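You operate a simulated robot arm through the tools that you are given. There is no shell and no other tool. Be economical: measure what you need, move in short steps, check, and stop when the job is done.

The job below is to be done with a simulated two-armed robot. You get a single attempt, and the scene is never put back.

TASK
Pick up the grey white bottle from the inside of the back pan with one hand, pass it to the other hand and put it on the top of the left workbench. Set down upright: white bottle.
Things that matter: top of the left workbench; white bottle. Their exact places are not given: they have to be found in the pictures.

Only the result counts: the job must be done as asked and must still hold three seconds after the hand-in. Knocking over, shifting, dropping, spilling or breaking anything else fails it.

THE ROBOT
Two 7-joint arms with two-finger grippers on one trunk, on a base that drives. Base frame: it is fixed to the floor where the robot stands at the start and does not move with it; the origin is under the middle of the robot, x ahead of it, y to its left, z up; the surface under the hand at the start is at about z = 396. Lengths are in mm, angles in rad, forces in N, time in s.
The left shoulder is at the start at [24, 213, 906], the right one opposite. With the tool pointing down near the work surface each hand reaches from about 100 to 720 mm from the robot's upright axis, wherever it stands, measured 20 degrees to its own side. Places, roughly: top of the left workbench [700, 2000, 800]. Payload 2.2 kg a hand.
The TCP of each hand is the grasp point between the finger pads, 19 mm short of the fingertips. In the tool frame z runs along the fingers and y along their closing line. Largest opening 116 mm; the body of the gripper starts 70 mm behind the TCP.
Orientation is that of the tool frame in the base frame, as a unit quaternion [w, x, y, z]. With the fingers straight down and closing along the base's y, the tool's x points along the base's -x, its y along +y and its z along -z.

THE INTERFACE
- The arms move only by the tool play_rows. It takes "left_moves", "right_moves" or both (then of equal length, played together; a hand with none holds still); each is a list of rows, each a list of 6 numbers: the shift along the tool's x, y, z in mm, then the turn, a rotation vector about the tool's x, y, z in rad. In form: [[x, y, z, rx, ry, rz], ...]. A call has 1 to 20 rows; each row shifts and turns the commanded pose from where the row before left it, along the tool's axes as they then stand. "left_jaw" and "right_jaw" are, for a hand that has rows, the gripper command, from -1 (shut) to 1 (fully open), values between in proportion, set as the call begins (left out, the last holds). Rows are played at 5 a second. More than 50 mm and 0.15 rad between two rows, or a gripper value outside its range, and nothing of the call is played. Where a pose cannot be reached the arm comes as near as it can. A force on the tool above 40 N (or 10 N above the force at the start of the call, whichever is more), or a blocked arm, ends the call early, and 0.2 s more pass. Each finger halts on what it meets, pressing with about 21 N; the grip force reading is that of the motor and also rises with nothing between the fingers. The clock runs only during rows and for 0.2 s after the last one: add rows that do not move to give the fingers time. The reply holds the time, the measured pose of the TCP, the force on the tool along the base axes, the opening and the grip force, in the units named above and with some noise, with the torque about the TCP (base axes, N m) and any sound that the robot's microphone picked up.
- Cameras (640 x 400 px; columns grow to the right, rows downward): "scene" is now at [109.4, -45.8, 1058.4]; the picture's right is [-0.52, -0.85, -0.00], its down [-0.62, 0.38, -0.69] and it looks along [0.58, -0.36, -0.73] (base axes); focal length 285 px, centre (320, 200). "left" rides on the left gripper at [69, 15, -97] in its tool frame; the picture's right is [-0.21, 0.98, 0.00], its down [-0.76, -0.17, -0.63] and it looks along [-0.62, -0.14, 0.77] (tool axes); focal length 251 px, centre (320, 200). "right" rides on the right gripper at [69, -15, -97] in its tool frame; the picture's right is [0.21, 0.98, 0.00], its down [-0.76, 0.17, -0.63] and it looks along [-0.62, 0.14, 0.77] (tool axes); focal length 251 px, centre (320, 200).
- get_image(camera): a new picture of that camera. The clock stands still meanwhile.
- move_column(by): slides the trunk up (or, below 0, down) by that many mm; the arms and the scene camera ride with it, the base frame stays. It gives what a move gives, with no picture.
- base_move(legs): drives the robot by 1 to 6 legs, each [ahead, left, turn to the left] in mm, mm and rad, along the robot's own axes; the way and the turn of a leg run together, so that a leg with both is an arc; at most 1500 mm and 3.142 rad a leg. The arms and the cameras ride along, it lands a little off, and it stops where it bumps. It gives what a move gives.
- turn_head(pan, tilt): turns the head with the scene camera to pan (to the left, within 1.396 rad either way) and tilt (down, from -0.506 to 1.204), counted from straight ahead of the robot. It gives what a move gives.
- point_at(camera, pixels): there is no depth. For up to 12 entries [column, row, z] of the newest picture of that camera ("zoom" is the newest enlarged one), the place [x, y] in the base frame at which the ray of that pixel passes the height z, good to about 2 mm. The clock stands still meanwhile.
- close_up(camera, box): a new picture of the part [left, top, right, bottom] of that camera's present view, enlarged. The clock stands still meanwhile.
- job_done(): hands the job in; it is judged then, once.

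Keep the steps short. Do not move on a guess: measure, check each grasp and each placing, and mend mistakes. In all there are 80 turns and 62 pictures (those below and enlarged ones count). Leave the grippers open and the arms clear of the work at the hand-in unless told otherwise, and finish with a single line.

The tools are called by a JSON object that holds its "name" and its "arguments". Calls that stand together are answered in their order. play_rows: Moves the arms, as the interface text tells. Its arguments: {"type":"object","properties":{"left_moves":{"type":"array","items":{"type":"array","items":{"type":"number"}}},"left_jaw":{"type":"number"},"right_moves":{"type":"array","items":{"type":"array","items":{"type":"number"}}},"right_jaw":{"type":"number"}},"required":[]} The other tools are called the same way: move_column (by) slides the trunk up or down; base_move (legs) drives the base; turn_head (pan, tilt) turns the head that bears the scene camera; get_image (camera) takes a picture; point_at (camera, pixels) gives the place at which the rays of pixels pass given heights; close_up (camera, box) takes an enlarged picture of a part of a camera's view; job_done () hands the job in.

At the start:

```text
time_s: 0.0
left_eef_pos: [546.2, 11.5, 726.0]
left_orientation: [0.0, 0.001, 1.0, 0.001]
left_wrist_force: [-0.4, -0.4, -0.4]
left_wrist_torque: [-0.01, 0.0, -0.01]
left_opening: 115.9
left_grip_force: 0.2
right_eef_pos: [337.6, -443.0, 646.5]
right_orientation: [-0.002, 0.0, 1.0, 0.001]
right_wrist_force: [-0.5, -0.4, 0.2]
right_wrist_torque: [0.0, 0.01, -0.01]
right_opening: 115.9
right_grip_force: 0.0
trunk travel left (down, up): [-50.0, 440.0]
robot x, y, heading: [0.9, 0.1, -0.0]
head pan, tilt: [-0.552, 0.81]
```

scene: 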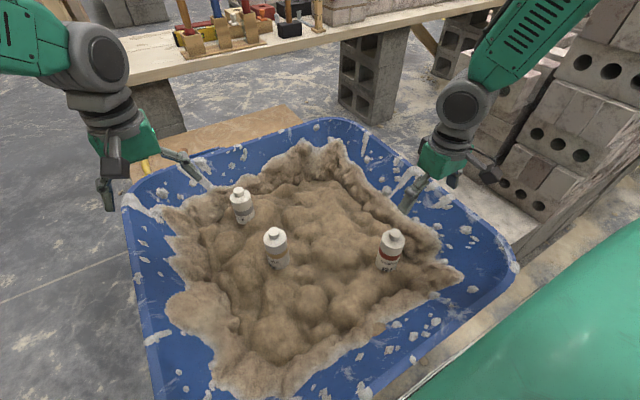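
right: 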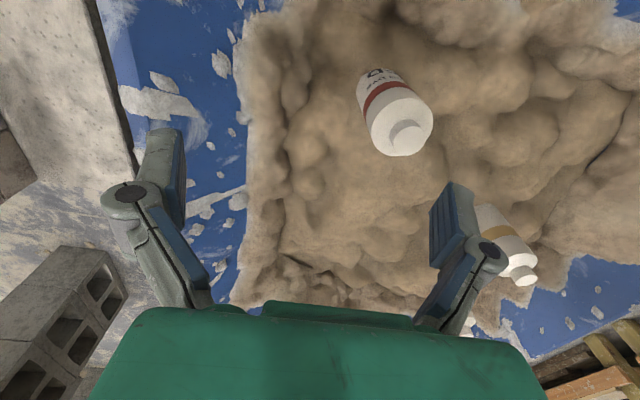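
left: 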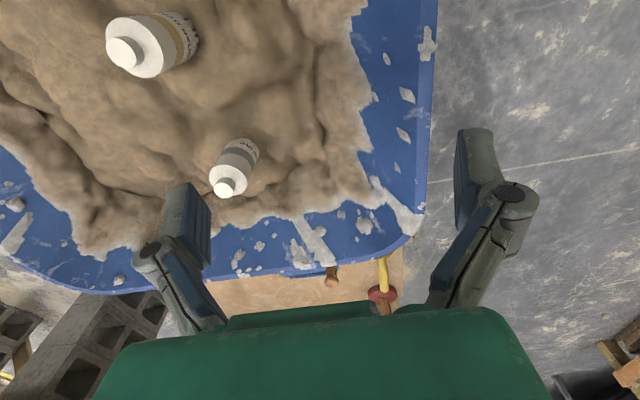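

Three bottles are visible, with different bands. I'll enlarge them to find the grey one.

{"name": "close_up", "arguments": {"camera": "scene", "box": [200, 160, 440, 310]}}

{"name": "close_up", "arguments": {"camera": "left", "box": [80, 0, 320, 220]}}

```text
2.67 times, centred on (320, 235) of scene
```

zoom: 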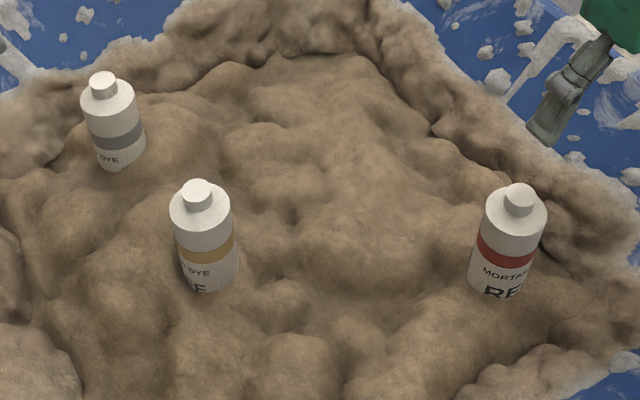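

```text
1.82 times, centred on (200, 110) of left
```

zoom: 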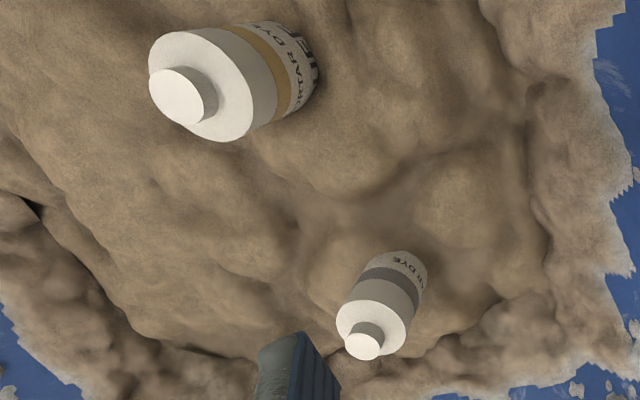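

The grey-banded bottle is at scene (239,190) and left camera (224,190). I'll intersect the rays at several heights from both cameras to get its position.

{"name": "point_at", "arguments": {"camera": "scene", "pixels": [[238.5, 189.5, 440], [238.5, 189.5, 480], [238.5, 189.5, 520], [238.5, 189.5, 560], [243, 222, 400], [243, 222, 440]]}}

{"name": "point_at", "arguments": {"camera": "left", "pixels": [[224.2, 190, 440], [224.2, 190, 480], [224.2, 190, 520], [224.2, 190, 560], [244, 142, 400], [244, 142, 440]]}}

{"name": "turn_head", "arguments": {"pan": 1.2, "tilt": 0.3}}

{"name": "get_image", "arguments": {"camera": "scene"}}

```text
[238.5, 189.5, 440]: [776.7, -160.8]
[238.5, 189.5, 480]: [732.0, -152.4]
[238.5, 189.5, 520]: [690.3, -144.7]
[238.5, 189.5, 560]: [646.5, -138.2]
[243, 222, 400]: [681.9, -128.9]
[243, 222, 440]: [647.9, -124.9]
```

```text
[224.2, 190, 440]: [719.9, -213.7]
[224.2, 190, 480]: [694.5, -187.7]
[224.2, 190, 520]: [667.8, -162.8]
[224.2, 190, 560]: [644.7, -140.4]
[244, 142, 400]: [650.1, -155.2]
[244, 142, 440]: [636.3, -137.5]
```

```text
time_s: 1.8
left_eef_pos: [544.7, 11.2, 727.2]
left_orientation: [0.0, 0.0, 1.0, 0.0]
left_wrist_force: [-0.4, 0.5, -0.1]
left_wrist_torque: [-0.02, -0.03, -0.02]
left_opening: 115.9
left_grip_force: 0.0
right_eef_pos: [336.8, -442.0, 648.1]
right_orientation: [0.0, 0.001, 1.0, 0.0]
right_wrist_force: [-0.1, 0.1, 0.5]
right_wrist_torque: [0.0, 0.0, 0.01]
right_opening: 116.0
right_grip_force: 0.1
trunk travel left (down, up): [-50.0, 440.0]
robot x, y, heading: [-0.4, 0.4, 0.0]
head pan, tilt: [1.201, 0.3]
```

```text
56 pictures are left
```

scene: 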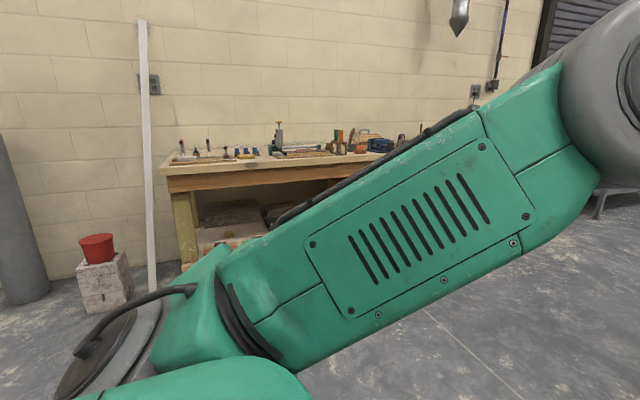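

Cap top triangulates to about (645,−139,560), with the bottle standing upright and about 53 mm wide. I'll move the left hand aside, then bring the right hand over the bottle at a safe height.

{"name": "play_rows", "arguments": {"left_moves": [[0, 20, 0, 0, 0, 0], [0, 20, 0, 0, 0, 0], [0, 20, 0, 0, 0, 0], [0, 20, 0, 0, 0, 0], [0, 20, 0, 0, 0, 0], [0, 20, 0, 0, 0, 0], [0, 20, 0, 0, 0, 0], [0, 20, 0, 0, 0, 0], [0, 20, 0, 0, 0, 0], [0, 20, 0, 0, 0, 0]], "right_moves": [[-30.8, 30.3, -5, 0, 0, 0], [-30.8, 30.3, -5, 0, 0, 0], [-30.8, 30.3, -5, 0, 0, 0], [-30.8, 30.3, -5, 0, 0, 0], [-30.8, 30.3, -5, 0, 0, 0], [-30.8, 30.3, -5, 0, 0, 0], [-30.8, 30.3, -5, 0, 0, 0], [-30.8, 30.3, -5, 0, 0, 0], [-30.8, 30.3, -5, 0, 0, 0], [-20.8, 30.3, -5, 0, 0, 0]], "right_jaw": 1}}

{"name": "get_image", "arguments": {"camera": "right"}}

{"name": "turn_head", "arguments": {"pan": -0.3, "tilt": 0.7}}

{"name": "get_image", "arguments": {"camera": "scene"}}

```text
time_s: 4.0
left_eef_pos: [545.6, 214.2, 725.8]
left_orientation: [0.0, 0.001, 1.0, -0.002]
left_wrist_force: [-1.0, 0.1, 0.2]
left_wrist_torque: [-0.01, 0.01, -0.01]
left_opening: 116.1
left_grip_force: 0.1
right_eef_pos: [635.4, -136.9, 698.8]
right_orientation: [0.001, 0.0, 1.0, -0.001]
right_wrist_force: [0.1, -0.6, 0.0]
right_wrist_torque: [-0.04, 0.0, -0.01]
right_opening: 116.3
right_grip_force: 0.0
trunk travel left (down, up): [-50.0, 440.0]
robot x, y, heading: [2.0, -1.0, 0.001]
head pan, tilt: [1.201, 0.3]
```

```text
55 pictures are left
```

right: 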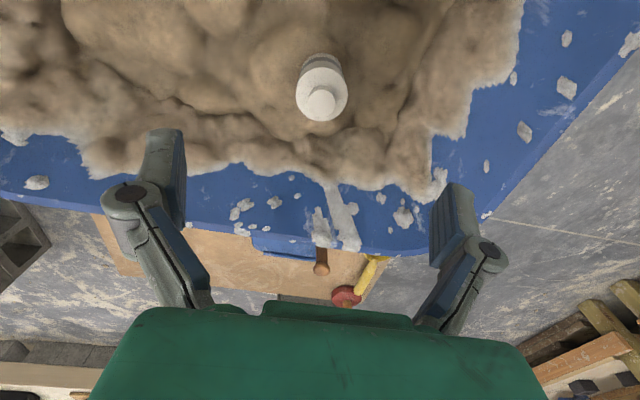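

```text
time_s: 5.6
left_eef_pos: [544.6, 212.2, 727.1]
left_orientation: [0.001, 0.0, 1.0, -0.001]
left_wrist_force: [-0.1, 0.1, 0.0]
left_wrist_torque: [0.01, -0.03, -0.02]
left_opening: 115.9
left_grip_force: 0.1
right_eef_pos: [634.4, -138.4, 698.0]
right_orientation: [0.0, 0.001, 1.0, -0.001]
right_wrist_force: [0.5, 0.4, -0.5]
right_wrist_torque: [-0.01, -0.04, -0.01]
right_opening: 116.2
right_grip_force: 0.1
trunk travel left (down, up): [-50.0, 440.0]
robot x, y, heading: [0.1, 0.2, -0.001]
head pan, tilt: [-0.3, 0.7]
```

```text
54 pictures are left
```

scene: 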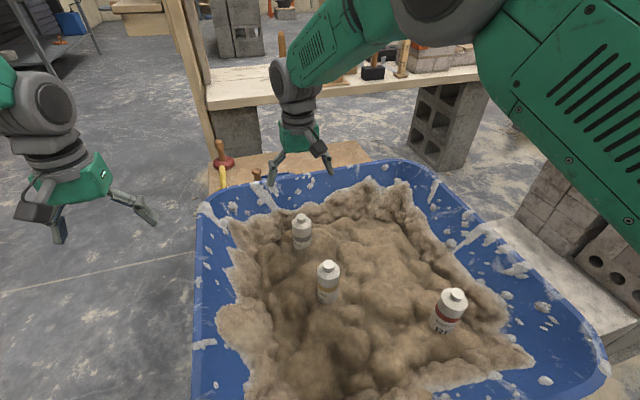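

The right camera shows the cap at (321,104) and the scene camera at (301,218). I'll triangulate again.

{"name": "point_at", "arguments": {"camera": "right", "pixels": [[321, 104, 500], [321, 104, 520], [321, 104, 540], [321, 104, 560], [320, 62, 440], [320, 62, 460]]}}

{"name": "point_at", "arguments": {"camera": "scene", "pixels": [[301, 217, 500], [301, 217, 520], [301, 217, 540], [301, 217, 560], [303, 249, 440], [303, 249, 460]]}}

{"name": "close_up", "arguments": {"camera": "scene", "box": [240, 190, 368, 270]}}

```text
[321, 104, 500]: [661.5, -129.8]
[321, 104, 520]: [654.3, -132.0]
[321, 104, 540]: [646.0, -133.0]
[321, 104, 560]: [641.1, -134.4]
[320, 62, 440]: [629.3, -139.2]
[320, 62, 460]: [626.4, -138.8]
```

```text
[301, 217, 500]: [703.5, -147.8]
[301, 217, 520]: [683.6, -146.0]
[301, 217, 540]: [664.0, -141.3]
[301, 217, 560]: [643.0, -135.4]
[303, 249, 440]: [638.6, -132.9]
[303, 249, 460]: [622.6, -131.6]
```

```text
5.00 times, centred on (304, 230) of scene
```

zoom: 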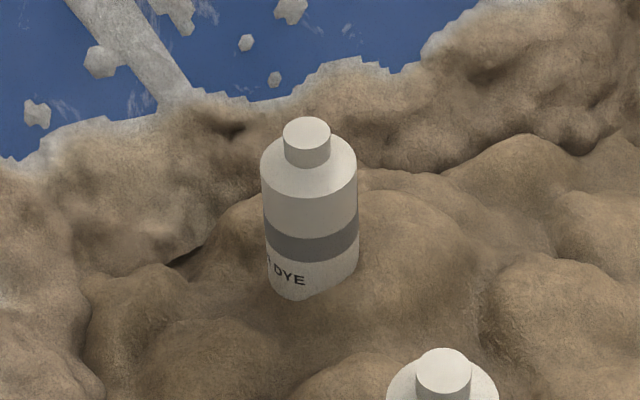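

Both cameras agree: cap top is about (641.5,−135,562). I'll descend until the TCP is at z≈507, with about 15 mm of palm clearance.

{"name": "play_rows", "arguments": {"right_moves": [[-7, 3, 30, 0, 0, 0], [0, 0, 30, 0, 0, 0], [0, 0, 30, 0, 0, 0], [0, 0, 25, 0, 0, 0], [0, 0, 25, 0, 0, 0], [0, 0, 20, 0, 0, 0], [0, 0, 16, 0, 0, 0], [0, 0, 15, 0, 0, 0], [0, 0, 0, 0, 0, 0]], "right_jaw": 0.65}}

{"name": "close_up", "arguments": {"camera": "right", "box": [120, 0, 520, 250]}}

{"name": "close_up", "arguments": {"camera": "scene", "box": [220, 150, 380, 250]}}

```text
time_s: 7.6
left_eef_pos: [544.7, 212.8, 728.0]
left_orientation: [0.001, 0.001, 1.0, -0.001]
left_wrist_force: [0.5, 0.2, -0.5]
left_wrist_torque: [0.0, 0.03, -0.01]
left_opening: 115.9
left_grip_force: 0.1
right_eef_pos: [642.6, -135.5, 505.6]
right_orientation: [0.001, 0.001, 1.0, -0.002]
right_wrist_force: [-0.3, 0.5, 0.4]
right_wrist_torque: [-0.01, -0.05, 0.0]
right_opening: 95.7
right_grip_force: 0.1
trunk travel left (down, up): [-50.0, 440.0]
robot x, y, heading: [-1.2, 0.3, -0.003]
head pan, tilt: [-0.3, 0.7]
```

```text
1.60 times, centred on (320, 125) of right
```

zoom: 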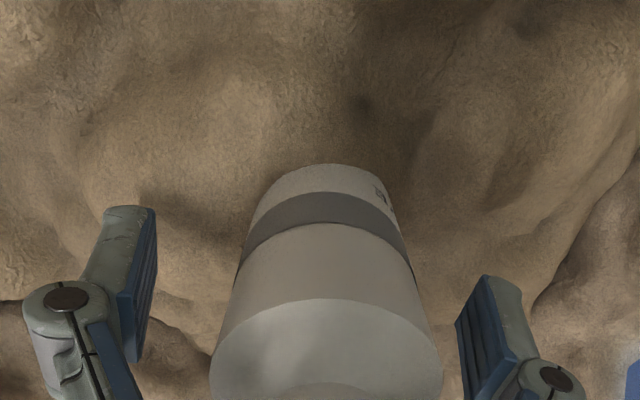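

```text
4.00 times, centred on (300, 200) of scene
```

zoom: 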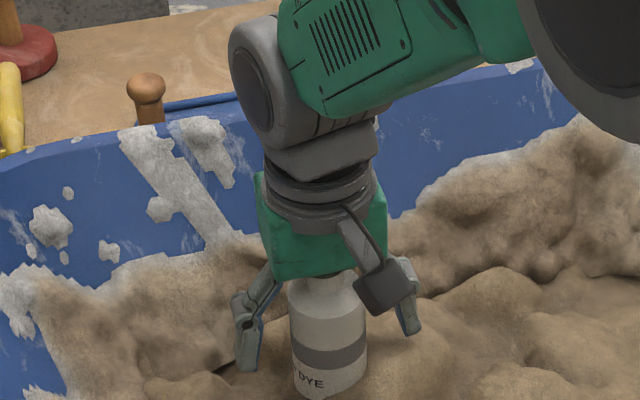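

The bottle sits between the pads and nothing is touched. I'll close the right gripper now.

{"name": "play_rows", "arguments": {"right_moves": [[0, 0, 0, 0, 0, 0], [0, 0, 0, 0, 0, 0], [0, 0, 0, 0, 0, 0], [0, 0, 0, 0, 0, 0]], "right_jaw": -1}}

```text
time_s: 8.6
left_eef_pos: [545.8, 213.6, 727.8]
left_orientation: [0.001, 0.001, 1.0, -0.001]
left_wrist_force: [0.2, -0.9, 0.4]
left_wrist_torque: [0.0, 0.03, -0.02]
left_opening: 116.0
left_grip_force: 0.0
right_eef_pos: [643.7, -135.1, 507.3]
right_orientation: [0.001, -0.001, 1.0, -0.001]
right_wrist_force: [0.5, 0.5, -0.9]
right_wrist_torque: [0.07, -0.07, -0.01]
right_opening: 49.5
right_grip_force: 20.9
trunk travel left (down, up): [-50.0, 440.0]
robot x, y, heading: [0.1, 0.7, -0.002]
head pan, tilt: [-0.3, 0.7]
```

The grip holds at 49.5 mm opening. I'll lift straight up 200 mm.

{"name": "play_rows", "arguments": {"right_moves": [[0, 0, -10, 0, 0, 0], [0, 0, -15, 0, 0, 0], [0, 0, -25, 0, 0, 0], [0, 0, -25, 0, 0, 0], [0, 0, -25, 0, 0, 0], [0, 0, -25, 0, 0, 0], [0, 0, -25, 0, 0, 0], [0, 0, -25, 0, 0, 0], [0, 0, -25, 0, 0, 0], [0, 0, 0, 0, 0, 0]]}}

{"name": "turn_head", "arguments": {"pan": -0.15, "tilt": 0.6}}

{"name": "get_image", "arguments": {"camera": "scene"}}

```text
time_s: 10.8
left_eef_pos: [545.4, 212.6, 726.9]
left_orientation: [0.001, 0.0, 1.0, -0.001]
left_wrist_force: [0.3, -1.1, 0.4]
left_wrist_torque: [0.02, 0.01, 0.04]
left_opening: 116.2
left_grip_force: 0.0
right_eef_pos: [640.8, -135.1, 708.2]
right_orientation: [0.0, 0.0, 1.0, -0.001]
right_wrist_force: [-0.3, 0.1, -4.4]
right_wrist_torque: [0.02, -0.01, 0.0]
right_opening: 49.5
right_grip_force: 21.0
trunk travel left (down, up): [-50.0, 440.0]
robot x, y, heading: [-0.9, 3.1, -0.0]
head pan, tilt: [-0.3, 0.7]
```

```text
time_s: 11.5
left_eef_pos: [545.0, 212.8, 726.3]
left_orientation: [0.0, 0.0, 1.0, -0.002]
left_wrist_force: [0.6, -0.4, 0.6]
left_wrist_torque: [-0.01, 0.04, 0.01]
left_opening: 116.0
left_grip_force: 0.0
right_eef_pos: [639.5, -135.9, 708.6]
right_orientation: [0.0, 0.001, 1.0, -0.001]
right_wrist_force: [0.3, -0.4, -4.1]
right_wrist_torque: [-0.01, -0.02, 0.0]
right_opening: 49.4
right_grip_force: 21.0
trunk travel left (down, up): [-50.0, 440.0]
robot x, y, heading: [1.4, -0.6, 0.001]
head pan, tilt: [-0.15, 0.6]
```

```text
50 pictures are left
```

scene: 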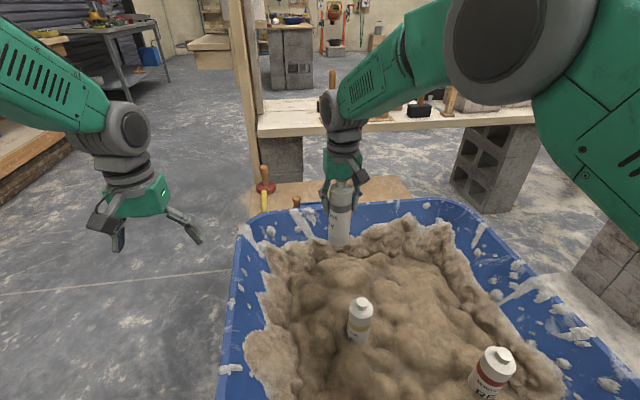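

Lifted, with about 4 N of weight. I'll enlarge to measure where the bottle's bottom is.

{"name": "close_up", "arguments": {"camera": "scene", "box": [276, 160, 404, 260]}}

```text
4.00 times, centred on (340, 210) of scene
```

zoom: 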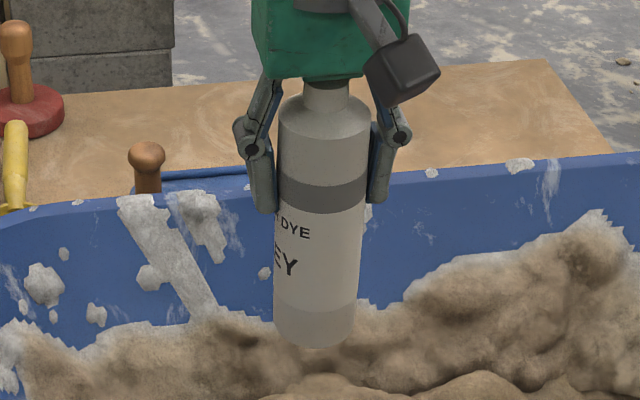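

{"name": "point_at", "arguments": {"camera": "zoom", "pixels": [[313, 335, 540], [313, 335, 560], [313, 335, 580], [313, 335, 600], [316, 208, 660], [316, 208, 680], [316, 208, 700]]}}

```text
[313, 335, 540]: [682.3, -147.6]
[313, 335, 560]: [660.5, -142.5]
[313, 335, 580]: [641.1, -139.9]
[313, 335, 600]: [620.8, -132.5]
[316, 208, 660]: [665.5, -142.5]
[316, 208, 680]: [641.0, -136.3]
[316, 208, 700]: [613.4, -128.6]
```

The bottle bottom is about 128 mm below the right TCP, so the bottle is about 183 mm long. I'll bring it back to (500,−60,770) and yaw the right hand 90° so its thin side faces the left hand. The left hand yaws the same way for a side grasp.

{"name": "play_rows", "arguments": {"right_moves": [[23.3, 12.5, -10.3, 0, 0, 0], [23.3, 12.5, -10.3, 0, 0, 0], [23.3, 12.5, -10.3, 0, 0, 0], [23.3, 12.5, -10.3, 0, 0, 0], [23.3, 12.5, -10.3, 0, 0, 0], [23.3, 12.5, -10.3, 0, 0, 0], [0, 0, 0, 0, 0, -0.1309], [0, 0, 0, 0, 0, -0.1309], [0, 0, 0, 0, 0, -0.1309], [0, 0, 0, 0, 0, -0.1309], [0, 0, 0, 0, 0, -0.1309], [0, 0, 0, 0, 0, -0.1309], [0, 0, 0, 0, 0, -0.1309], [0, 0, 0, 0, 0, -0.1309], [0, 0, 0, 0, 0, -0.1309], [0, 0, 0, 0, 0, -0.1309], [0, 0, 0, 0, 0, -0.1309], [0, 0, 0, 0, 0, -0.1309]], "left_moves": [[7.5, 0, 0, 0, 0, 0], [7.5, 0, 0, 0, 0, 0], [7.5, 0, 0, 0, 0, 0], [7.5, 0, 0, 0, 0, 0], [7.5, 0, 0, 0, 0, 0], [7.5, 0, 0, 0, 0, 0], [0, 0, 0, 0, 0, -0.1309], [0, 0, 0, 0, 0, -0.1309], [0, 0, 0, 0, 0, -0.1309], [0, 0, 0, 0, 0, -0.1309], [0, 0, 0, 0, 0, -0.1309], [0, 0, 0, 0, 0, -0.1309], [0, 0, 0, 0, 0, -0.1309], [0, 0, 0, 0, 0, -0.1309], [0, 0, 0, 0, 0, -0.1309], [0, 0, 0, 0, 0, -0.1309], [0, 0, 0, 0, 0, -0.1309], [0, 0, 0, 0, 0, -0.1309]]}}

{"name": "get_image", "arguments": {"camera": "scene"}}

```text
time_s: 15.3
left_eef_pos: [501.3, 215.0, 730.3]
left_orientation: [0.003, 0.711, -0.704, 0.008]
left_wrist_force: [0.0, 0.4, -0.8]
left_wrist_torque: [0.02, 0.0, 0.02]
left_opening: 116.0
left_grip_force: 0.2
right_eef_pos: [502.5, -60.3, 767.4]
right_orientation: [0.0, 0.709, -0.705, 0.001]
right_wrist_force: [-0.5, 0.1, -5.0]
right_wrist_torque: [0.01, -0.01, 0.03]
right_opening: 49.8
right_grip_force: 21.0
trunk travel left (down, up): [-50.0, 440.0]
robot x, y, heading: [-0.2, -0.9, 0.002]
head pan, tilt: [-0.15, 0.6]
```

```text
48 pictures are left
```

scene: 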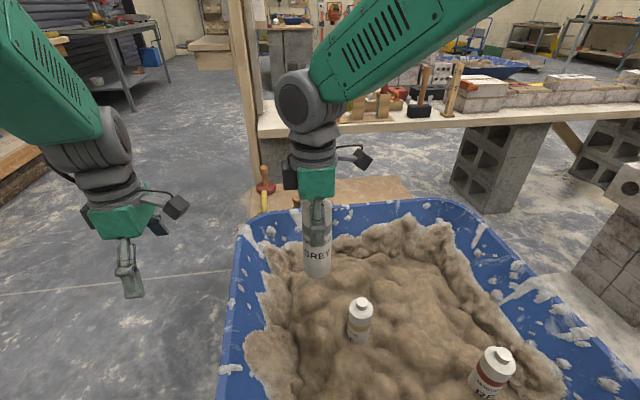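

The grasp looks good. There's another blue tray in the background around (485,65), so I'll check whether it holds bottles.

{"name": "close_up", "arguments": {"camera": "scene", "box": [400, 20, 560, 120]}}

```text
4.00 times, centred on (480, 70) of scene
```

zoom: 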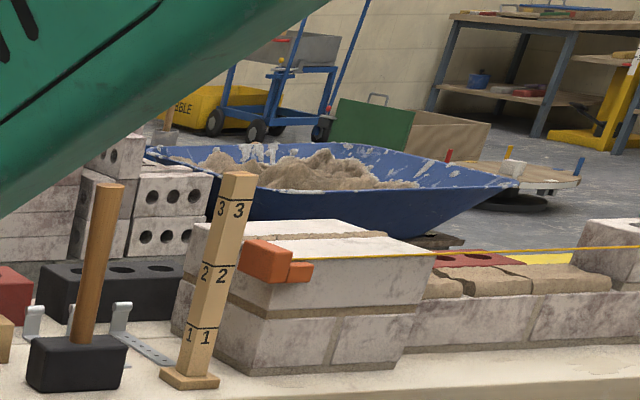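

The far pan shows no bottles, so the grey one in my hand is the right one. Next I'll pitch the left hand about its y by 70°, so its fingers point right and slightly down.

{"name": "play_rows", "arguments": {"left_moves": [[0, 0, 0, 0, 0.1358, 0], [0, 0, 0, 0, 0.1358, 0], [0, 0, 0, 0, 0.1358, 0], [0, 0, 0, 0, 0.1358, 0], [0, 0, 0, 0, 0.1358, 0], [0, 0, 0, 0, 0.1358, 0], [0, 0, 0, 0, 0.1358, 0], [0, 0, 0, 0, 0.1358, 0], [0, 0, 0, 0, 0.1358, 0], [0, 0, 0, 0, 0, 0]], "left_jaw": 1}}

{"name": "get_image", "arguments": {"camera": "scene"}}

{"name": "get_image", "arguments": {"camera": "left"}}

```text
time_s: 17.5
left_eef_pos: [498.5, 212.7, 725.6]
left_orientation: [-0.407, -0.577, 0.579, -0.408]
left_wrist_force: [-0.5, 0.3, -0.3]
left_wrist_torque: [0.02, 0.01, -0.01]
left_opening: 116.0
left_grip_force: 0.0
right_eef_pos: [501.6, -60.1, 768.2]
right_orientation: [0.0, 0.707, -0.707, 0.002]
right_wrist_force: [0.5, 1.1, -5.2]
right_wrist_torque: [0.01, -0.05, 0.0]
right_opening: 49.3
right_grip_force: 20.7
trunk travel left (down, up): [-50.0, 440.0]
robot x, y, heading: [-1.4, 0.5, -0.002]
head pan, tilt: [-0.15, 0.6]
```

```text
46 pictures are left
```

scene: 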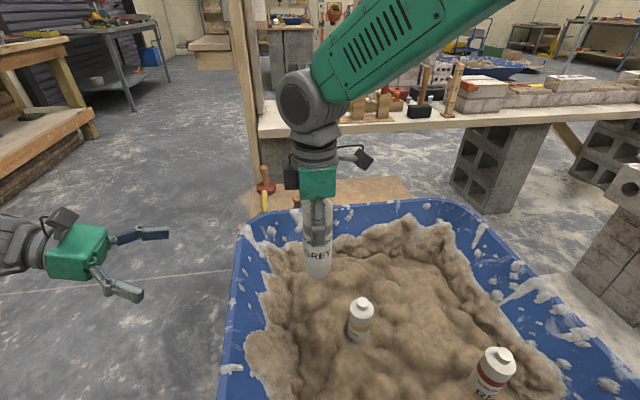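

```text
45 pictures are left
```

left: 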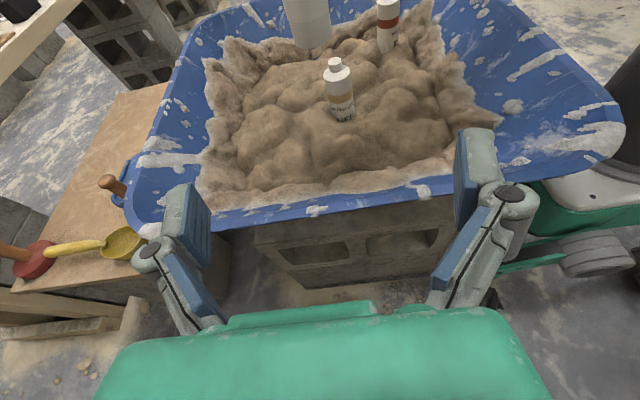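

Left pose is reached exactly. I'll line it up with the lower bottle body and approach along the fingers, stopping 57 mm short to check.

{"name": "play_rows", "arguments": {"left_moves": [[32.5, -1.5, 0, 0, 0, 0], [32.5, -1.5, 0, 0, 0, 0], [0, 0, 30, 0, 0, 0], [0, 0, 30, 0, 0, 0], [0, 0, 30, 0, 0, 0], [0, 0, 30, 0, 0, 0], [0, 0, 30, 0, 0, 0], [0, 0, 30, 0, 0, 0], [0, 0, 30, 0, 0, 0], [0, 0, 0, 0, 0, 0]]}}

{"name": "get_image", "arguments": {"camera": "left"}}

{"name": "close_up", "arguments": {"camera": "scene", "box": [160, 120, 400, 300]}}

```text
time_s: 19.7
left_eef_pos: [502.2, -7.0, 717.2]
left_orientation: [-0.406, -0.578, 0.579, -0.407]
left_wrist_force: [-0.1, -0.3, 0.3]
left_wrist_torque: [0.04, 0.0, -0.05]
left_opening: 116.3
left_grip_force: 0.0
right_eef_pos: [502.7, -59.9, 769.8]
right_orientation: [0.0, 0.707, -0.707, 0.003]
right_wrist_force: [-0.8, 0.2, -4.4]
right_wrist_torque: [0.02, -0.02, -0.03]
right_opening: 49.1
right_grip_force: 21.4
trunk travel left (down, up): [-50.0, 440.0]
robot x, y, heading: [2.1, -0.2, -0.003]
head pan, tilt: [-0.15, 0.6]
```

```text
44 pictures are left
```

left: 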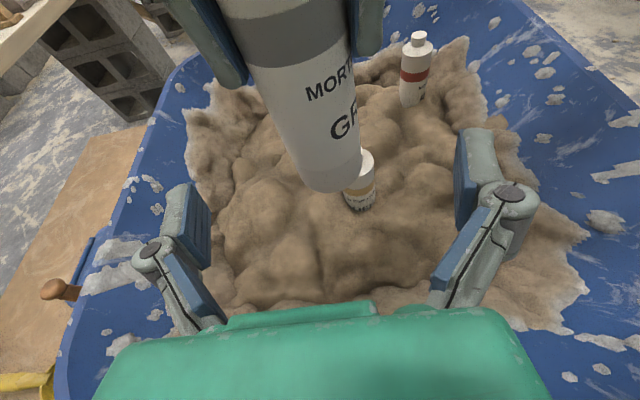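

```text
2.22 times, centred on (280, 210) of scene
```

zoom: 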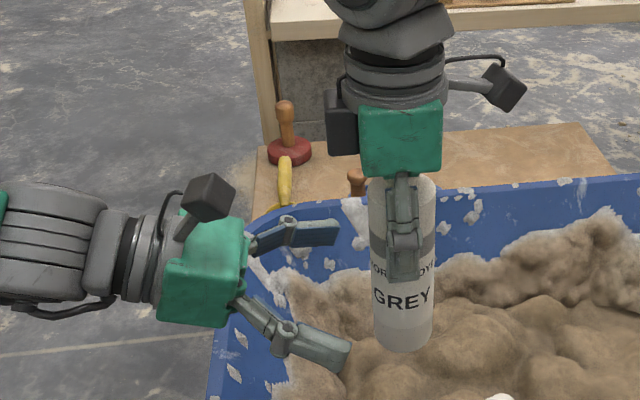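

Aligned: bottle bottom is at column 330 between fingers at 200 and 460, and the left camera clears the right gripper. I'll advance the last 56 mm.

{"name": "play_rows", "arguments": {"left_moves": [[0, 0, 20, 0, 0, 0], [0, 0, 20, 0, 0, 0], [0, 0, 16, 0, 0, 0], [0, 0, 0, 0, 0, 0]]}}

{"name": "close_up", "arguments": {"camera": "scene", "box": [200, 120, 400, 280]}}

{"name": "get_image", "arguments": {"camera": "left"}}

```text
time_s: 20.7
left_eef_pos: [504.1, -59.0, 695.8]
left_orientation: [-0.405, -0.578, 0.579, -0.407]
left_wrist_force: [0.1, -0.6, 0.3]
left_wrist_torque: [-0.03, 0.0, -0.03]
left_opening: 115.8
left_grip_force: 0.0
right_eef_pos: [501.4, -60.6, 768.2]
right_orientation: [0.0, 0.707, -0.707, 0.001]
right_wrist_force: [0.0, -0.4, -4.7]
right_wrist_torque: [0.04, -0.01, -0.03]
right_opening: 49.3
right_grip_force: 20.9
trunk travel left (down, up): [-50.0, 440.0]
robot x, y, heading: [3.0, -2.6, 0.0]
head pan, tilt: [-0.15, 0.6]
```

```text
2.50 times, centred on (300, 200) of scene
```

zoom: 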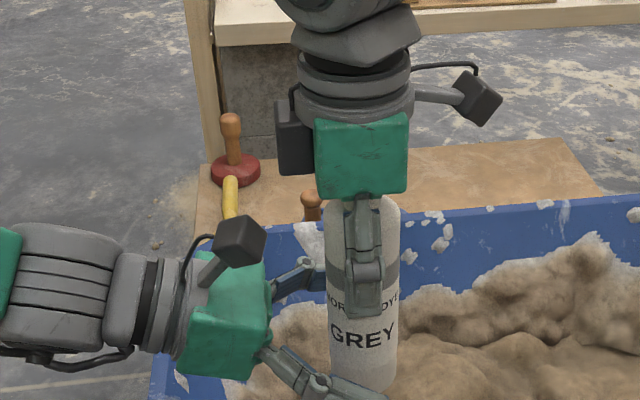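

```text
41 pictures are left
```

left: 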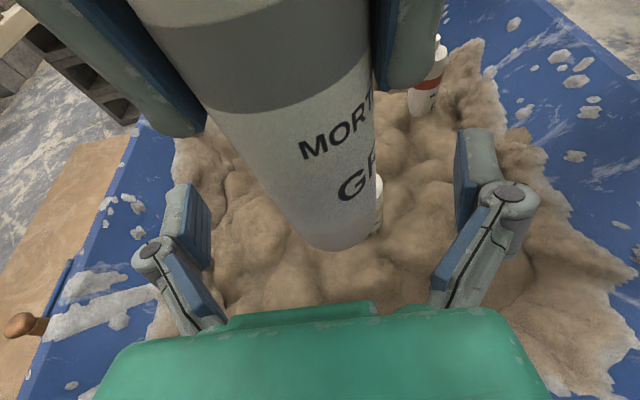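

In position, with the right fingertips well above the left fingers. I'll close the left gripper.

{"name": "play_rows", "arguments": {"left_moves": [[0, 0, 0, 0, 0, 0], [0, 0, 0, 0, 0, 0], [0, 0, 0, 0, 0, 0], [0, 0, 0, 0, 0, 0]], "left_jaw": -1}}

```text
time_s: 21.7
left_eef_pos: [503.9, -58.9, 695.1]
left_orientation: [0.405, 0.579, -0.579, 0.407]
left_wrist_force: [-4.9, 0.3, -0.5]
left_wrist_torque: [0.07, -0.02, -0.07]
left_opening: 48.2
left_grip_force: 21.0
right_eef_pos: [501.3, -59.7, 767.9]
right_orientation: [0.0, 0.707, -0.707, 0.002]
right_wrist_force: [6.0, 0.9, -2.0]
right_wrist_torque: [-0.02, -0.36, 0.08]
right_opening: 49.2
right_grip_force: 20.8
trunk travel left (down, up): [-50.0, 440.0]
robot x, y, heading: [0.7, 4.0, 0.001]
head pan, tilt: [-0.15, 0.6]
```

Both hands hold it. I'll open the right gripper and retract it straight up by 150 mm.

{"name": "play_rows", "arguments": {"right_moves": [[0, 0, 0, 0, 0, 0], [0, 0, 0, 0, 0, 0], [0, 0, 0, 0, 0, 0], [0, 0, -15, 0, 0, 0], [0, 0, -25, 0, 0, 0], [0, 0, -30, 0, 0, 0], [0, 0, -30, 0, 0, 0], [0, 0, -30, 0, 0, 0], [0, 0, -20, 0, 0, 0]], "right_jaw": 0.8}}

{"name": "close_up", "arguments": {"camera": "scene", "box": [200, 100, 400, 260]}}

```text
time_s: 23.7
left_eef_pos: [503.9, -59.8, 696.3]
left_orientation: [0.405, 0.579, -0.579, 0.407]
left_wrist_force: [0.0, -0.7, 0.4]
left_wrist_torque: [0.02, 0.04, 0.06]
left_opening: 48.1
left_grip_force: 21.3
right_eef_pos: [500.0, -61.6, 920.3]
right_orientation: [0.0, -0.707, 0.708, -0.001]
right_wrist_force: [0.2, -0.7, -0.4]
right_wrist_torque: [-0.01, -0.01, 0.01]
right_opening: 104.5
right_grip_force: 0.1
trunk travel left (down, up): [-50.0, 440.0]
robot x, y, heading: [4.0, -1.8, 0.004]
head pan, tilt: [-0.15, 0.6]
```

```text
2.50 times, centred on (300, 180) of scene
```

zoom: 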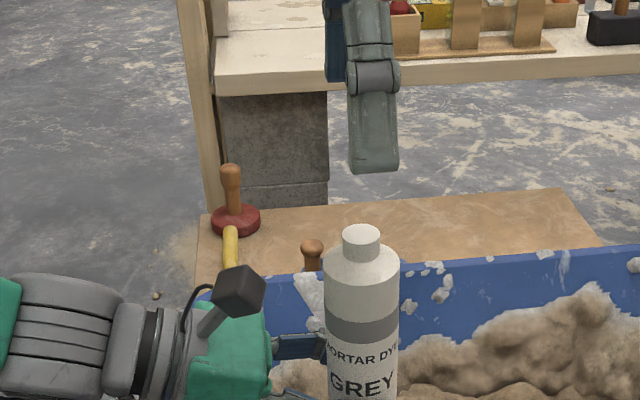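

Handover done: the bottle is upright in the left hand. I'll move the right arm aside.

{"name": "play_rows", "arguments": {"right_moves": [[30, 10, 0, 0, 0, 0], [30, 10, 0, 0, 0, 0], [30, 15, 0, 0, 0, 0], [30, 15, 0, 0, 0, 0], [30, 15, 0, 0, 0, 0], [30, 15, 0, 0, 0, 0], [30, 15, 0, 0, 0, 0], [30, 15, 0, 0, 0, 0]]}}

{"name": "move_column", "arguments": {"by": 250}}

{"name": "turn_head", "arguments": {"pan": 1.35, "tilt": 0.3}}

{"name": "get_image", "arguments": {"camera": "scene"}}

```text
time_s: 25.5
left_eef_pos: [503.5, -63.2, 695.6]
left_orientation: [-0.404, -0.579, 0.58, -0.406]
left_wrist_force: [0.0, -0.6, 0.8]
left_wrist_torque: [0.07, 0.01, 0.03]
left_opening: 48.1
left_grip_force: 20.9
right_eef_pos: [391.9, -304.8, 919.7]
right_orientation: [-0.001, 0.707, -0.707, 0.0]
right_wrist_force: [0.3, 0.9, 0.8]
right_wrist_torque: [0.02, -0.01, 0.0]
right_opening: 104.4
right_grip_force: 0.0
trunk travel left (down, up): [-50.0, 440.0]
robot x, y, heading: [1.1, 0.3, 0.002]
head pan, tilt: [-0.15, 0.6]
```

```text
time_s: 28.1
left_eef_pos: [504.2, -60.5, 947.0]
left_orientation: [-0.405, -0.579, 0.579, -0.407]
left_wrist_force: [0.7, -0.4, -4.4]
left_wrist_torque: [0.04, -0.02, -0.02]
left_opening: 47.9
left_grip_force: 21.2
right_eef_pos: [391.7, -301.5, 1170.5]
right_orientation: [0.0, 0.707, -0.707, 0.001]
right_wrist_force: [-0.2, -0.2, 0.8]
right_wrist_torque: [-0.01, -0.02, 0.0]
right_opening: 104.4
right_grip_force: 0.1
trunk travel left (down, up): [-300.0, 190.0]
robot x, y, heading: [-1.8, -0.4, -0.001]
head pan, tilt: [-0.15, 0.6]
```

```text
time_s: 29.6
left_eef_pos: [503.2, -61.0, 945.8]
left_orientation: [-0.406, -0.578, 0.579, -0.406]
left_wrist_force: [-0.2, 0.2, -5.0]
left_wrist_torque: [0.01, -0.03, -0.04]
left_opening: 48.2
left_grip_force: 21.2
right_eef_pos: [391.5, -300.8, 1171.3]
right_orientation: [0.001, -0.707, 0.707, 0.0]
right_wrist_force: [-0.4, 0.9, 0.5]
right_wrist_torque: [0.04, 0.02, -0.03]
right_opening: 104.4
right_grip_force: 0.0
trunk travel left (down, up): [-300.0, 190.0]
robot x, y, heading: [0.3, 0.3, 0.0]
head pan, tilt: [1.349, 0.3]
```

```text
39 pictures are left
```

scene: 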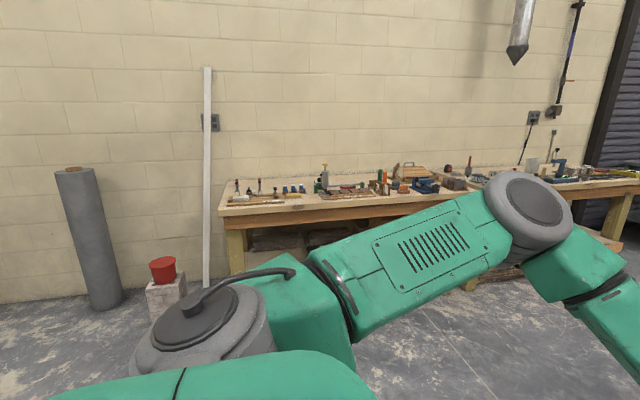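

The bench lies along the left wall. I'll enlarge it and measure.

{"name": "close_up", "arguments": {"camera": "scene", "box": [200, 140, 480, 260]}}

{"name": "point_at", "arguments": {"camera": "scene", "pixels": [[220, 209, 800], [465, 192, 800], [350, 202, 800], [228, 181, 800], [640, 180, 800]]}}

```text
2.29 times, centred on (340, 200) of scene
```

zoom: 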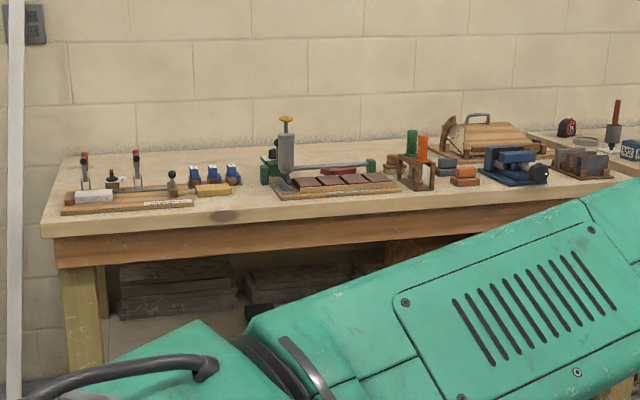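

```text
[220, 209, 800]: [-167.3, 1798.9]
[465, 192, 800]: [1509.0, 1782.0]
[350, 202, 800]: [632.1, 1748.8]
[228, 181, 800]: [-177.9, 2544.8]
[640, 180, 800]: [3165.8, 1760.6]
```

The front strip of the bench top (x −170…1500, front edge y≈1770) looks clear. I'll bring the bottle to y≈150, then yaw the left hand so the fingers point ahead.

{"name": "play_rows", "arguments": {"left_moves": [[-10.3, 0, -28.2, 0, 0, 0], [-10.3, 0, -28.2, 0, 0, 0], [-10.3, 0, -28.2, 0, 0, 0], [-10.3, 0, -28.2, 0, 0, 0], [-10.3, 0, -28.2, 0, 0, 0], [-10.3, 0, -28.2, 0, 0, 0], [-10.3, 0, -28.2, 0, 0, 0], [0, 0, 0, 0.123, 0, -0.0448], [0, 0, 0, 0.123, 0, -0.0448], [0, 0, 0, 0.123, 0, -0.0448], [0, 0, 0, 0.123, 0, -0.0448], [0, 0, 0, 0.123, 0, -0.0448], [0, 0, 0, 0.123, 0, -0.0448], [0, 0, 0, 0.123, 0, -0.0448], [0, 0, 0, 0.123, 0, -0.0448], [0, 0, 0, 0.123, 0, -0.0448], [0, 0, 0, 0.123, 0, -0.0448], [0, 0, 0, 0.123, 0, -0.0448], [0, 0, 0, 0.123, 0, -0.0448]]}}

{"name": "turn_head", "arguments": {"pan": 0.4, "tilt": 0.6}}

{"name": "get_image", "arguments": {"camera": "scene"}}

{"name": "get_image", "arguments": {"camera": "right"}}

```text
time_s: 33.6
left_eef_pos: [503.9, 149.6, 946.2]
left_orientation: [0.0, 0.818, 0.002, 0.575]
left_wrist_force: [-0.4, 0.3, -5.0]
left_wrist_torque: [0.01, 0.01, -0.01]
left_opening: 48.3
left_grip_force: 20.2
right_eef_pos: [393.1, -301.6, 1170.3]
right_orientation: [-0.001, 0.707, -0.707, 0.001]
right_wrist_force: [-0.1, 0.3, -0.9]
right_wrist_torque: [0.02, -0.01, -0.04]
right_opening: 104.3
right_grip_force: 0.1
trunk travel left (down, up): [-300.0, 190.0]
robot x, y, heading: [0.3, 0.4, -0.001]
head pan, tilt: [1.349, 0.3]
```

```text
time_s: 34.9
left_eef_pos: [503.4, 149.3, 945.6]
left_orientation: [0.001, 0.819, 0.0, 0.574]
left_wrist_force: [0.2, -0.2, -4.5]
left_wrist_torque: [-0.01, 0.03, 0.02]
left_opening: 48.3
left_grip_force: 20.9
right_eef_pos: [390.6, -300.0, 1172.2]
right_orientation: [0.001, -0.707, 0.708, -0.002]
right_wrist_force: [-0.5, 0.1, 0.1]
right_wrist_torque: [-0.01, -0.01, -0.01]
right_opening: 104.5
right_grip_force: 0.1
trunk travel left (down, up): [-300.0, 190.0]
robot x, y, heading: [-2.4, 0.2, -0.002]
head pan, tilt: [0.4, 0.6]
```

```text
37 pictures are left
```

scene: 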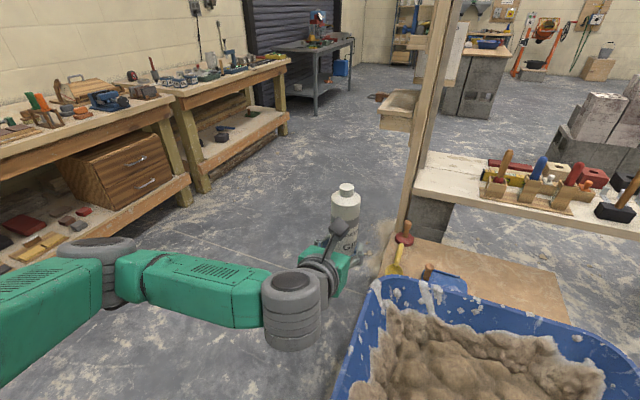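

```text
36 pictures are left
```

right: 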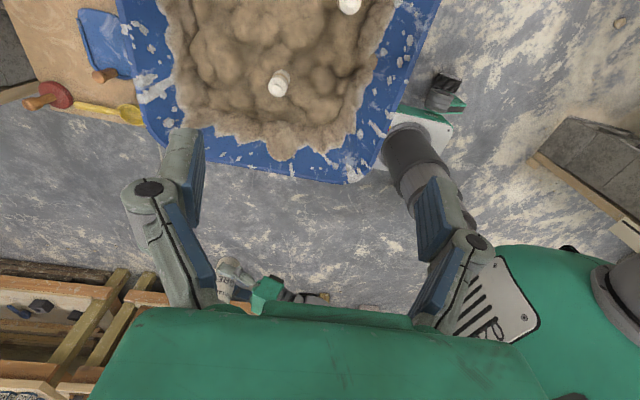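

Floor to the left is free. I'll check distances to the post and pan before driving.

{"name": "point_at", "arguments": {"camera": "scene", "pixels": [[405, 235, 250], [440, 0, 1200], [190, 205, 0], [190, 205, 200], [342, 398, 400], [140, 88, 800]]}}

{"name": "base_move", "arguments": {"legs": [[0, 500, 0]]}}

```text
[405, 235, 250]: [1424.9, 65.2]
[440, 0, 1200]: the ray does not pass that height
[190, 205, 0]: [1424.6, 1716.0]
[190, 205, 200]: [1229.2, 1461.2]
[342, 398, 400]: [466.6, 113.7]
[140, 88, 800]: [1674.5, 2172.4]
```

```text
time_s: 37.8
left_eef_pos: [499.9, 646.1, 948.1]
left_orientation: [-0.006, 0.819, 0.0, 0.574]
left_wrist_force: [0.4, -1.6, -3.3]
left_wrist_torque: [0.04, 0.03, 0.11]
left_opening: 48.4
left_grip_force: 20.2
right_eef_pos: [392.5, 189.9, 1166.6]
right_orientation: [-0.005, 0.71, -0.704, -0.004]
right_wrist_force: [0.0, -1.3, -0.4]
right_wrist_torque: [0.09, -0.01, 0.0]
right_opening: 104.3
right_grip_force: 0.1
trunk travel left (down, up): [-300.0, 190.0]
robot x, y, heading: [-4.4, 503.5, 0.012]
head pan, tilt: [0.4, 0.6]
```

Next: 100 mm more left, then turn 1.56 rad to face the bench, and look at it.

{"name": "base_move", "arguments": {"legs": [[0, 100, 0], [0, 0, 1.559]]}}

{"name": "turn_head", "arguments": {"pan": -0.3, "tilt": 0.4}}

{"name": "get_image", "arguments": {"camera": "scene"}}

```text
time_s: 42.8
left_eef_pos: [-178.9, 1107.4, 943.0]
left_orientation: [-0.395, 0.578, 0.58, 0.417]
left_wrist_force: [-3.1, 0.2, -4.7]
left_wrist_torque: [0.02, -0.09, -0.14]
left_opening: 48.6
left_grip_force: 20.8
right_eef_pos: [264.6, 987.1, 1180.4]
right_orientation: [-0.003, 1.0, -0.009, 0.016]
right_wrist_force: [-0.5, 0.3, 0.6]
right_wrist_torque: [0.0, -0.11, 0.02]
right_opening: 104.4
right_grip_force: 0.1
trunk travel left (down, up): [-300.0, 190.0]
robot x, y, heading: [-8.7, 603.0, 1.549]
head pan, tilt: [0.4, 0.6]
```

```text
time_s: 43.8
left_eef_pos: [-171.7, 1105.5, 944.5]
left_orientation: [-0.4, 0.579, 0.578, 0.413]
left_wrist_force: [-0.5, -0.9, -3.9]
left_wrist_torque: [-0.01, -0.04, -0.03]
left_opening: 48.3
left_grip_force: 21.2
right_eef_pos: [274.5, 985.8, 1177.9]
right_orientation: [-0.003, 1.0, -0.008, 0.01]
right_wrist_force: [-0.6, 0.2, 0.3]
right_wrist_torque: [-0.03, -0.03, -0.01]
right_opening: 104.6
right_grip_force: 0.0
trunk travel left (down, up): [-300.0, 190.0]
robot x, y, heading: [-13.1, 603.4, 1.551]
head pan, tilt: [-0.3, 0.4]
```

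```text
35 pictures are left
```

scene: 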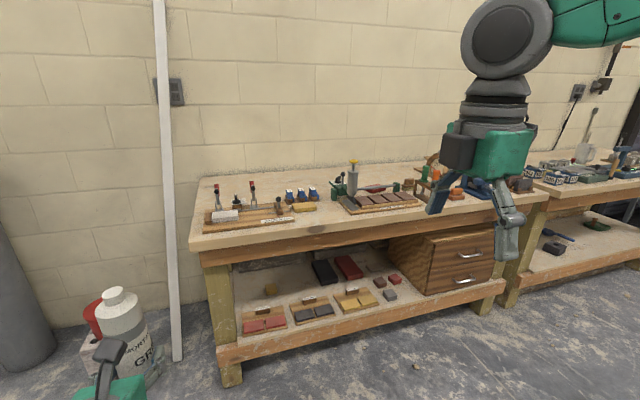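

The gap at about (328,218) on the bench top is clear. I'll zoom in and measure.

{"name": "close_up", "arguments": {"camera": "scene", "box": [180, 150, 460, 270]}}

{"name": "point_at", "arguments": {"camera": "scene", "pixels": [[192, 247, 800], [330, 231, 800], [330, 218, 800], [292, 220, 800], [348, 214, 800], [416, 205, 800], [500, 207, 800], [375, 226, 800]]}}

```text
2.29 times, centred on (320, 210) of scene
```

zoom: 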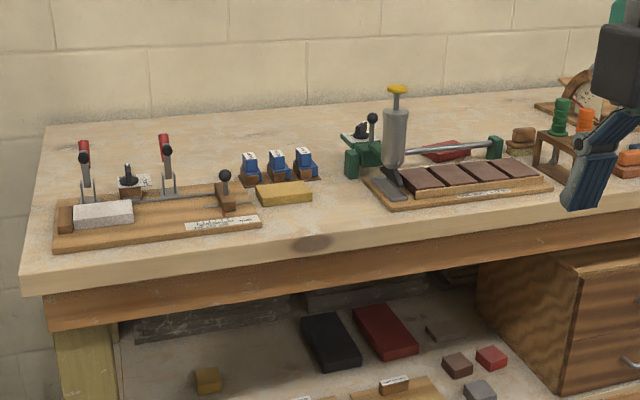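

```text
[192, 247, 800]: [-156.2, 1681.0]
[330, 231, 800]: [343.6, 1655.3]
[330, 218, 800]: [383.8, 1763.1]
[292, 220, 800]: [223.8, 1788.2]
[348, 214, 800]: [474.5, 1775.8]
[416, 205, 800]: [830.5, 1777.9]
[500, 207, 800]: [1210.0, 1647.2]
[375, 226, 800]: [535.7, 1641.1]
```

The bench top's front edge is y≈1665. The clear gap runs from x≈230 (left board) to x≈470 (right board), so my target is (365,1740). I'll drive ahead, then right, and stop short of the bench.

{"name": "base_move", "arguments": {"legs": [[490, 0, 0], [0, -531, 0.02]]}}

{"name": "turn_head", "arguments": {"pan": 0.25, "tilt": 0.75}}

{"name": "get_image", "arguments": {"camera": "scene"}}

```text
time_s: 49.4
left_eef_pos: [356.6, 1586.2, 947.0]
left_orientation: [-0.41, 0.572, 0.584, 0.405]
left_wrist_force: [0.4, 0.1, -5.1]
left_wrist_torque: [-0.03, -0.04, 0.02]
left_opening: 48.3
left_grip_force: 20.7
right_eef_pos: [809.2, 1478.6, 1173.4]
right_orientation: [-0.002, 1.0, 0.008, 0.005]
right_wrist_force: [-0.2, 0.5, 0.2]
right_wrist_torque: [0.02, 0.04, -0.01]
right_opening: 104.3
right_grip_force: 0.0
trunk travel left (down, up): [-300.0, 190.0]
robot x, y, heading: [519.7, 1087.4, 1.582]
head pan, tilt: [-0.3, 0.4]
```

```text
time_s: 50.3
left_eef_pos: [336.7, 1583.0, 944.9]
left_orientation: [-0.405, 0.568, 0.589, 0.409]
left_wrist_force: [-1.0, 0.1, -5.1]
left_wrist_torque: [0.0, -0.05, -0.07]
left_opening: 48.4
left_grip_force: 21.0
right_eef_pos: [785.1, 1476.9, 1180.8]
right_orientation: [-0.005, 1.0, 0.009, 0.015]
right_wrist_force: [-0.5, 0.1, -0.7]
right_wrist_torque: [-0.02, -0.01, 0.0]
right_opening: 104.3
right_grip_force: 0.1
trunk travel left (down, up): [-300.0, 190.0]
robot x, y, heading: [517.6, 1086.5, 1.586]
head pan, tilt: [0.25, 0.75]
```

```text
33 pictures are left
```

scene: 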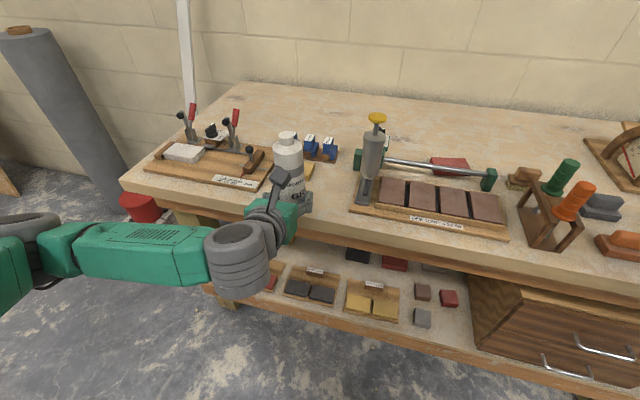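

Now closer, I'll re-measure the gap, edge and neighbouring items.

{"name": "close_up", "arguments": {"camera": "scene", "box": [220, 120, 420, 260]}}

{"name": "point_at", "arguments": {"camera": "scene", "pixels": [[330, 234, 800], [330, 215, 800], [350, 211, 800], [262, 192, 800], [275, 178, 800], [305, 180, 800], [357, 195, 800]]}}

{"name": "get_image", "arguments": {"camera": "left"}}

```text
2.86 times, centred on (320, 190) of scene
```

zoom: 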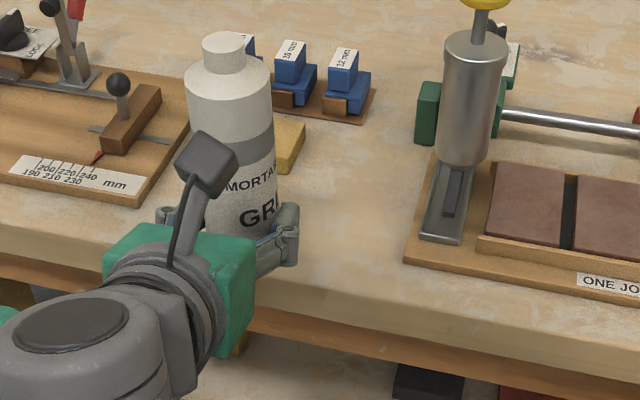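

```text
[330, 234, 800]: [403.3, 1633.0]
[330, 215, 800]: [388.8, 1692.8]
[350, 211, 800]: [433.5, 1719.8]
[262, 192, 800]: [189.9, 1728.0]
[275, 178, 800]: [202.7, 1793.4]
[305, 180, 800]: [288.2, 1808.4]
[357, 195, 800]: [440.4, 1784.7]
```

```text
31 pictures are left
```

left: 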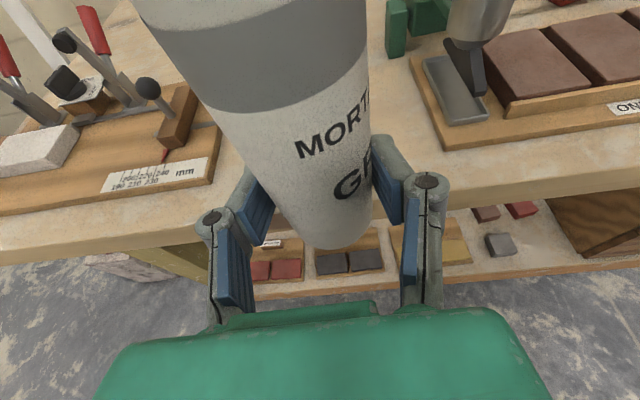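

Gap on the bench is x≈200–433 and the edge is y≈1668, so I refine the target to (320,1737). I'll move the bottle forward over the spot at constant height.

{"name": "play_rows", "arguments": {"left_moves": [[8.8, -2.3, 24.4, 0, 0, 0], [8.8, -2.3, 24.4, 0, 0, 0], [8.8, -2.3, 24.4, 0, 0, 0], [8.8, -2.3, 24.4, 0, 0, 0], [8.8, -2.3, 24.4, 0, 0, 0], [8.8, -2.3, 24.4, 0, 0, 0], [0, 0, 0, 0, 0, 0]]}}

{"name": "close_up", "arguments": {"camera": "scene", "box": [220, 80, 420, 240]}}

{"name": "get_image", "arguments": {"camera": "left"}}

```text
time_s: 51.9
left_eef_pos: [333.3, 1740.6, 946.7]
left_orientation: [-0.408, 0.57, 0.585, 0.407]
left_wrist_force: [-0.4, 0.3, -3.9]
left_wrist_torque: [-0.02, -0.01, -0.02]
left_opening: 48.6
left_grip_force: 21.1
right_eef_pos: [801.6, 1475.3, 1179.0]
right_orientation: [-0.004, 1.0, 0.008, 0.009]
right_wrist_force: [0.0, 0.2, -0.7]
right_wrist_torque: [0.01, -0.03, -0.02]
right_opening: 104.2
right_grip_force: 0.0
trunk travel left (down, up): [-300.0, 190.0]
robot x, y, heading: [521.6, 1088.7, 1.59]
head pan, tilt: [0.25, 0.75]
```

```text
2.50 times, centred on (320, 160) of scene
```

zoom: 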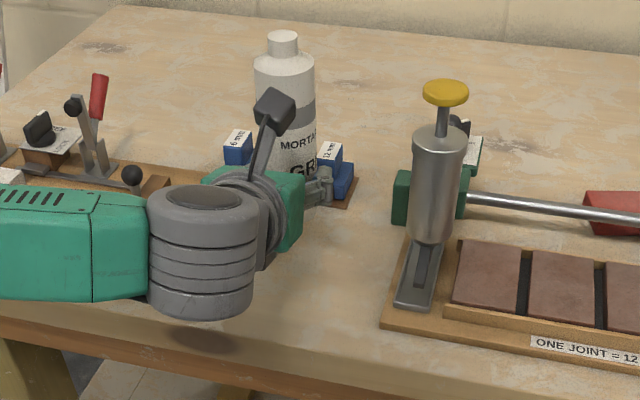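

```text
29 pictures are left
```

left: 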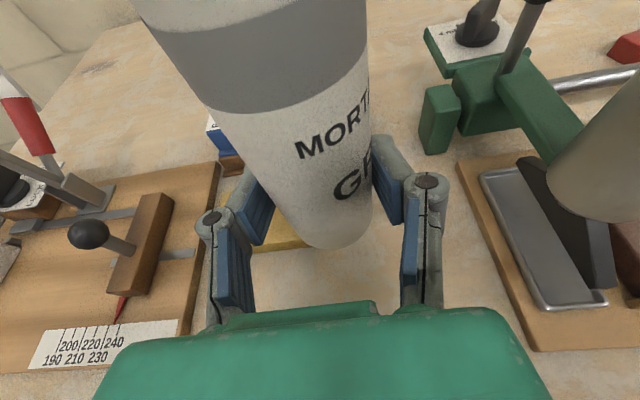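

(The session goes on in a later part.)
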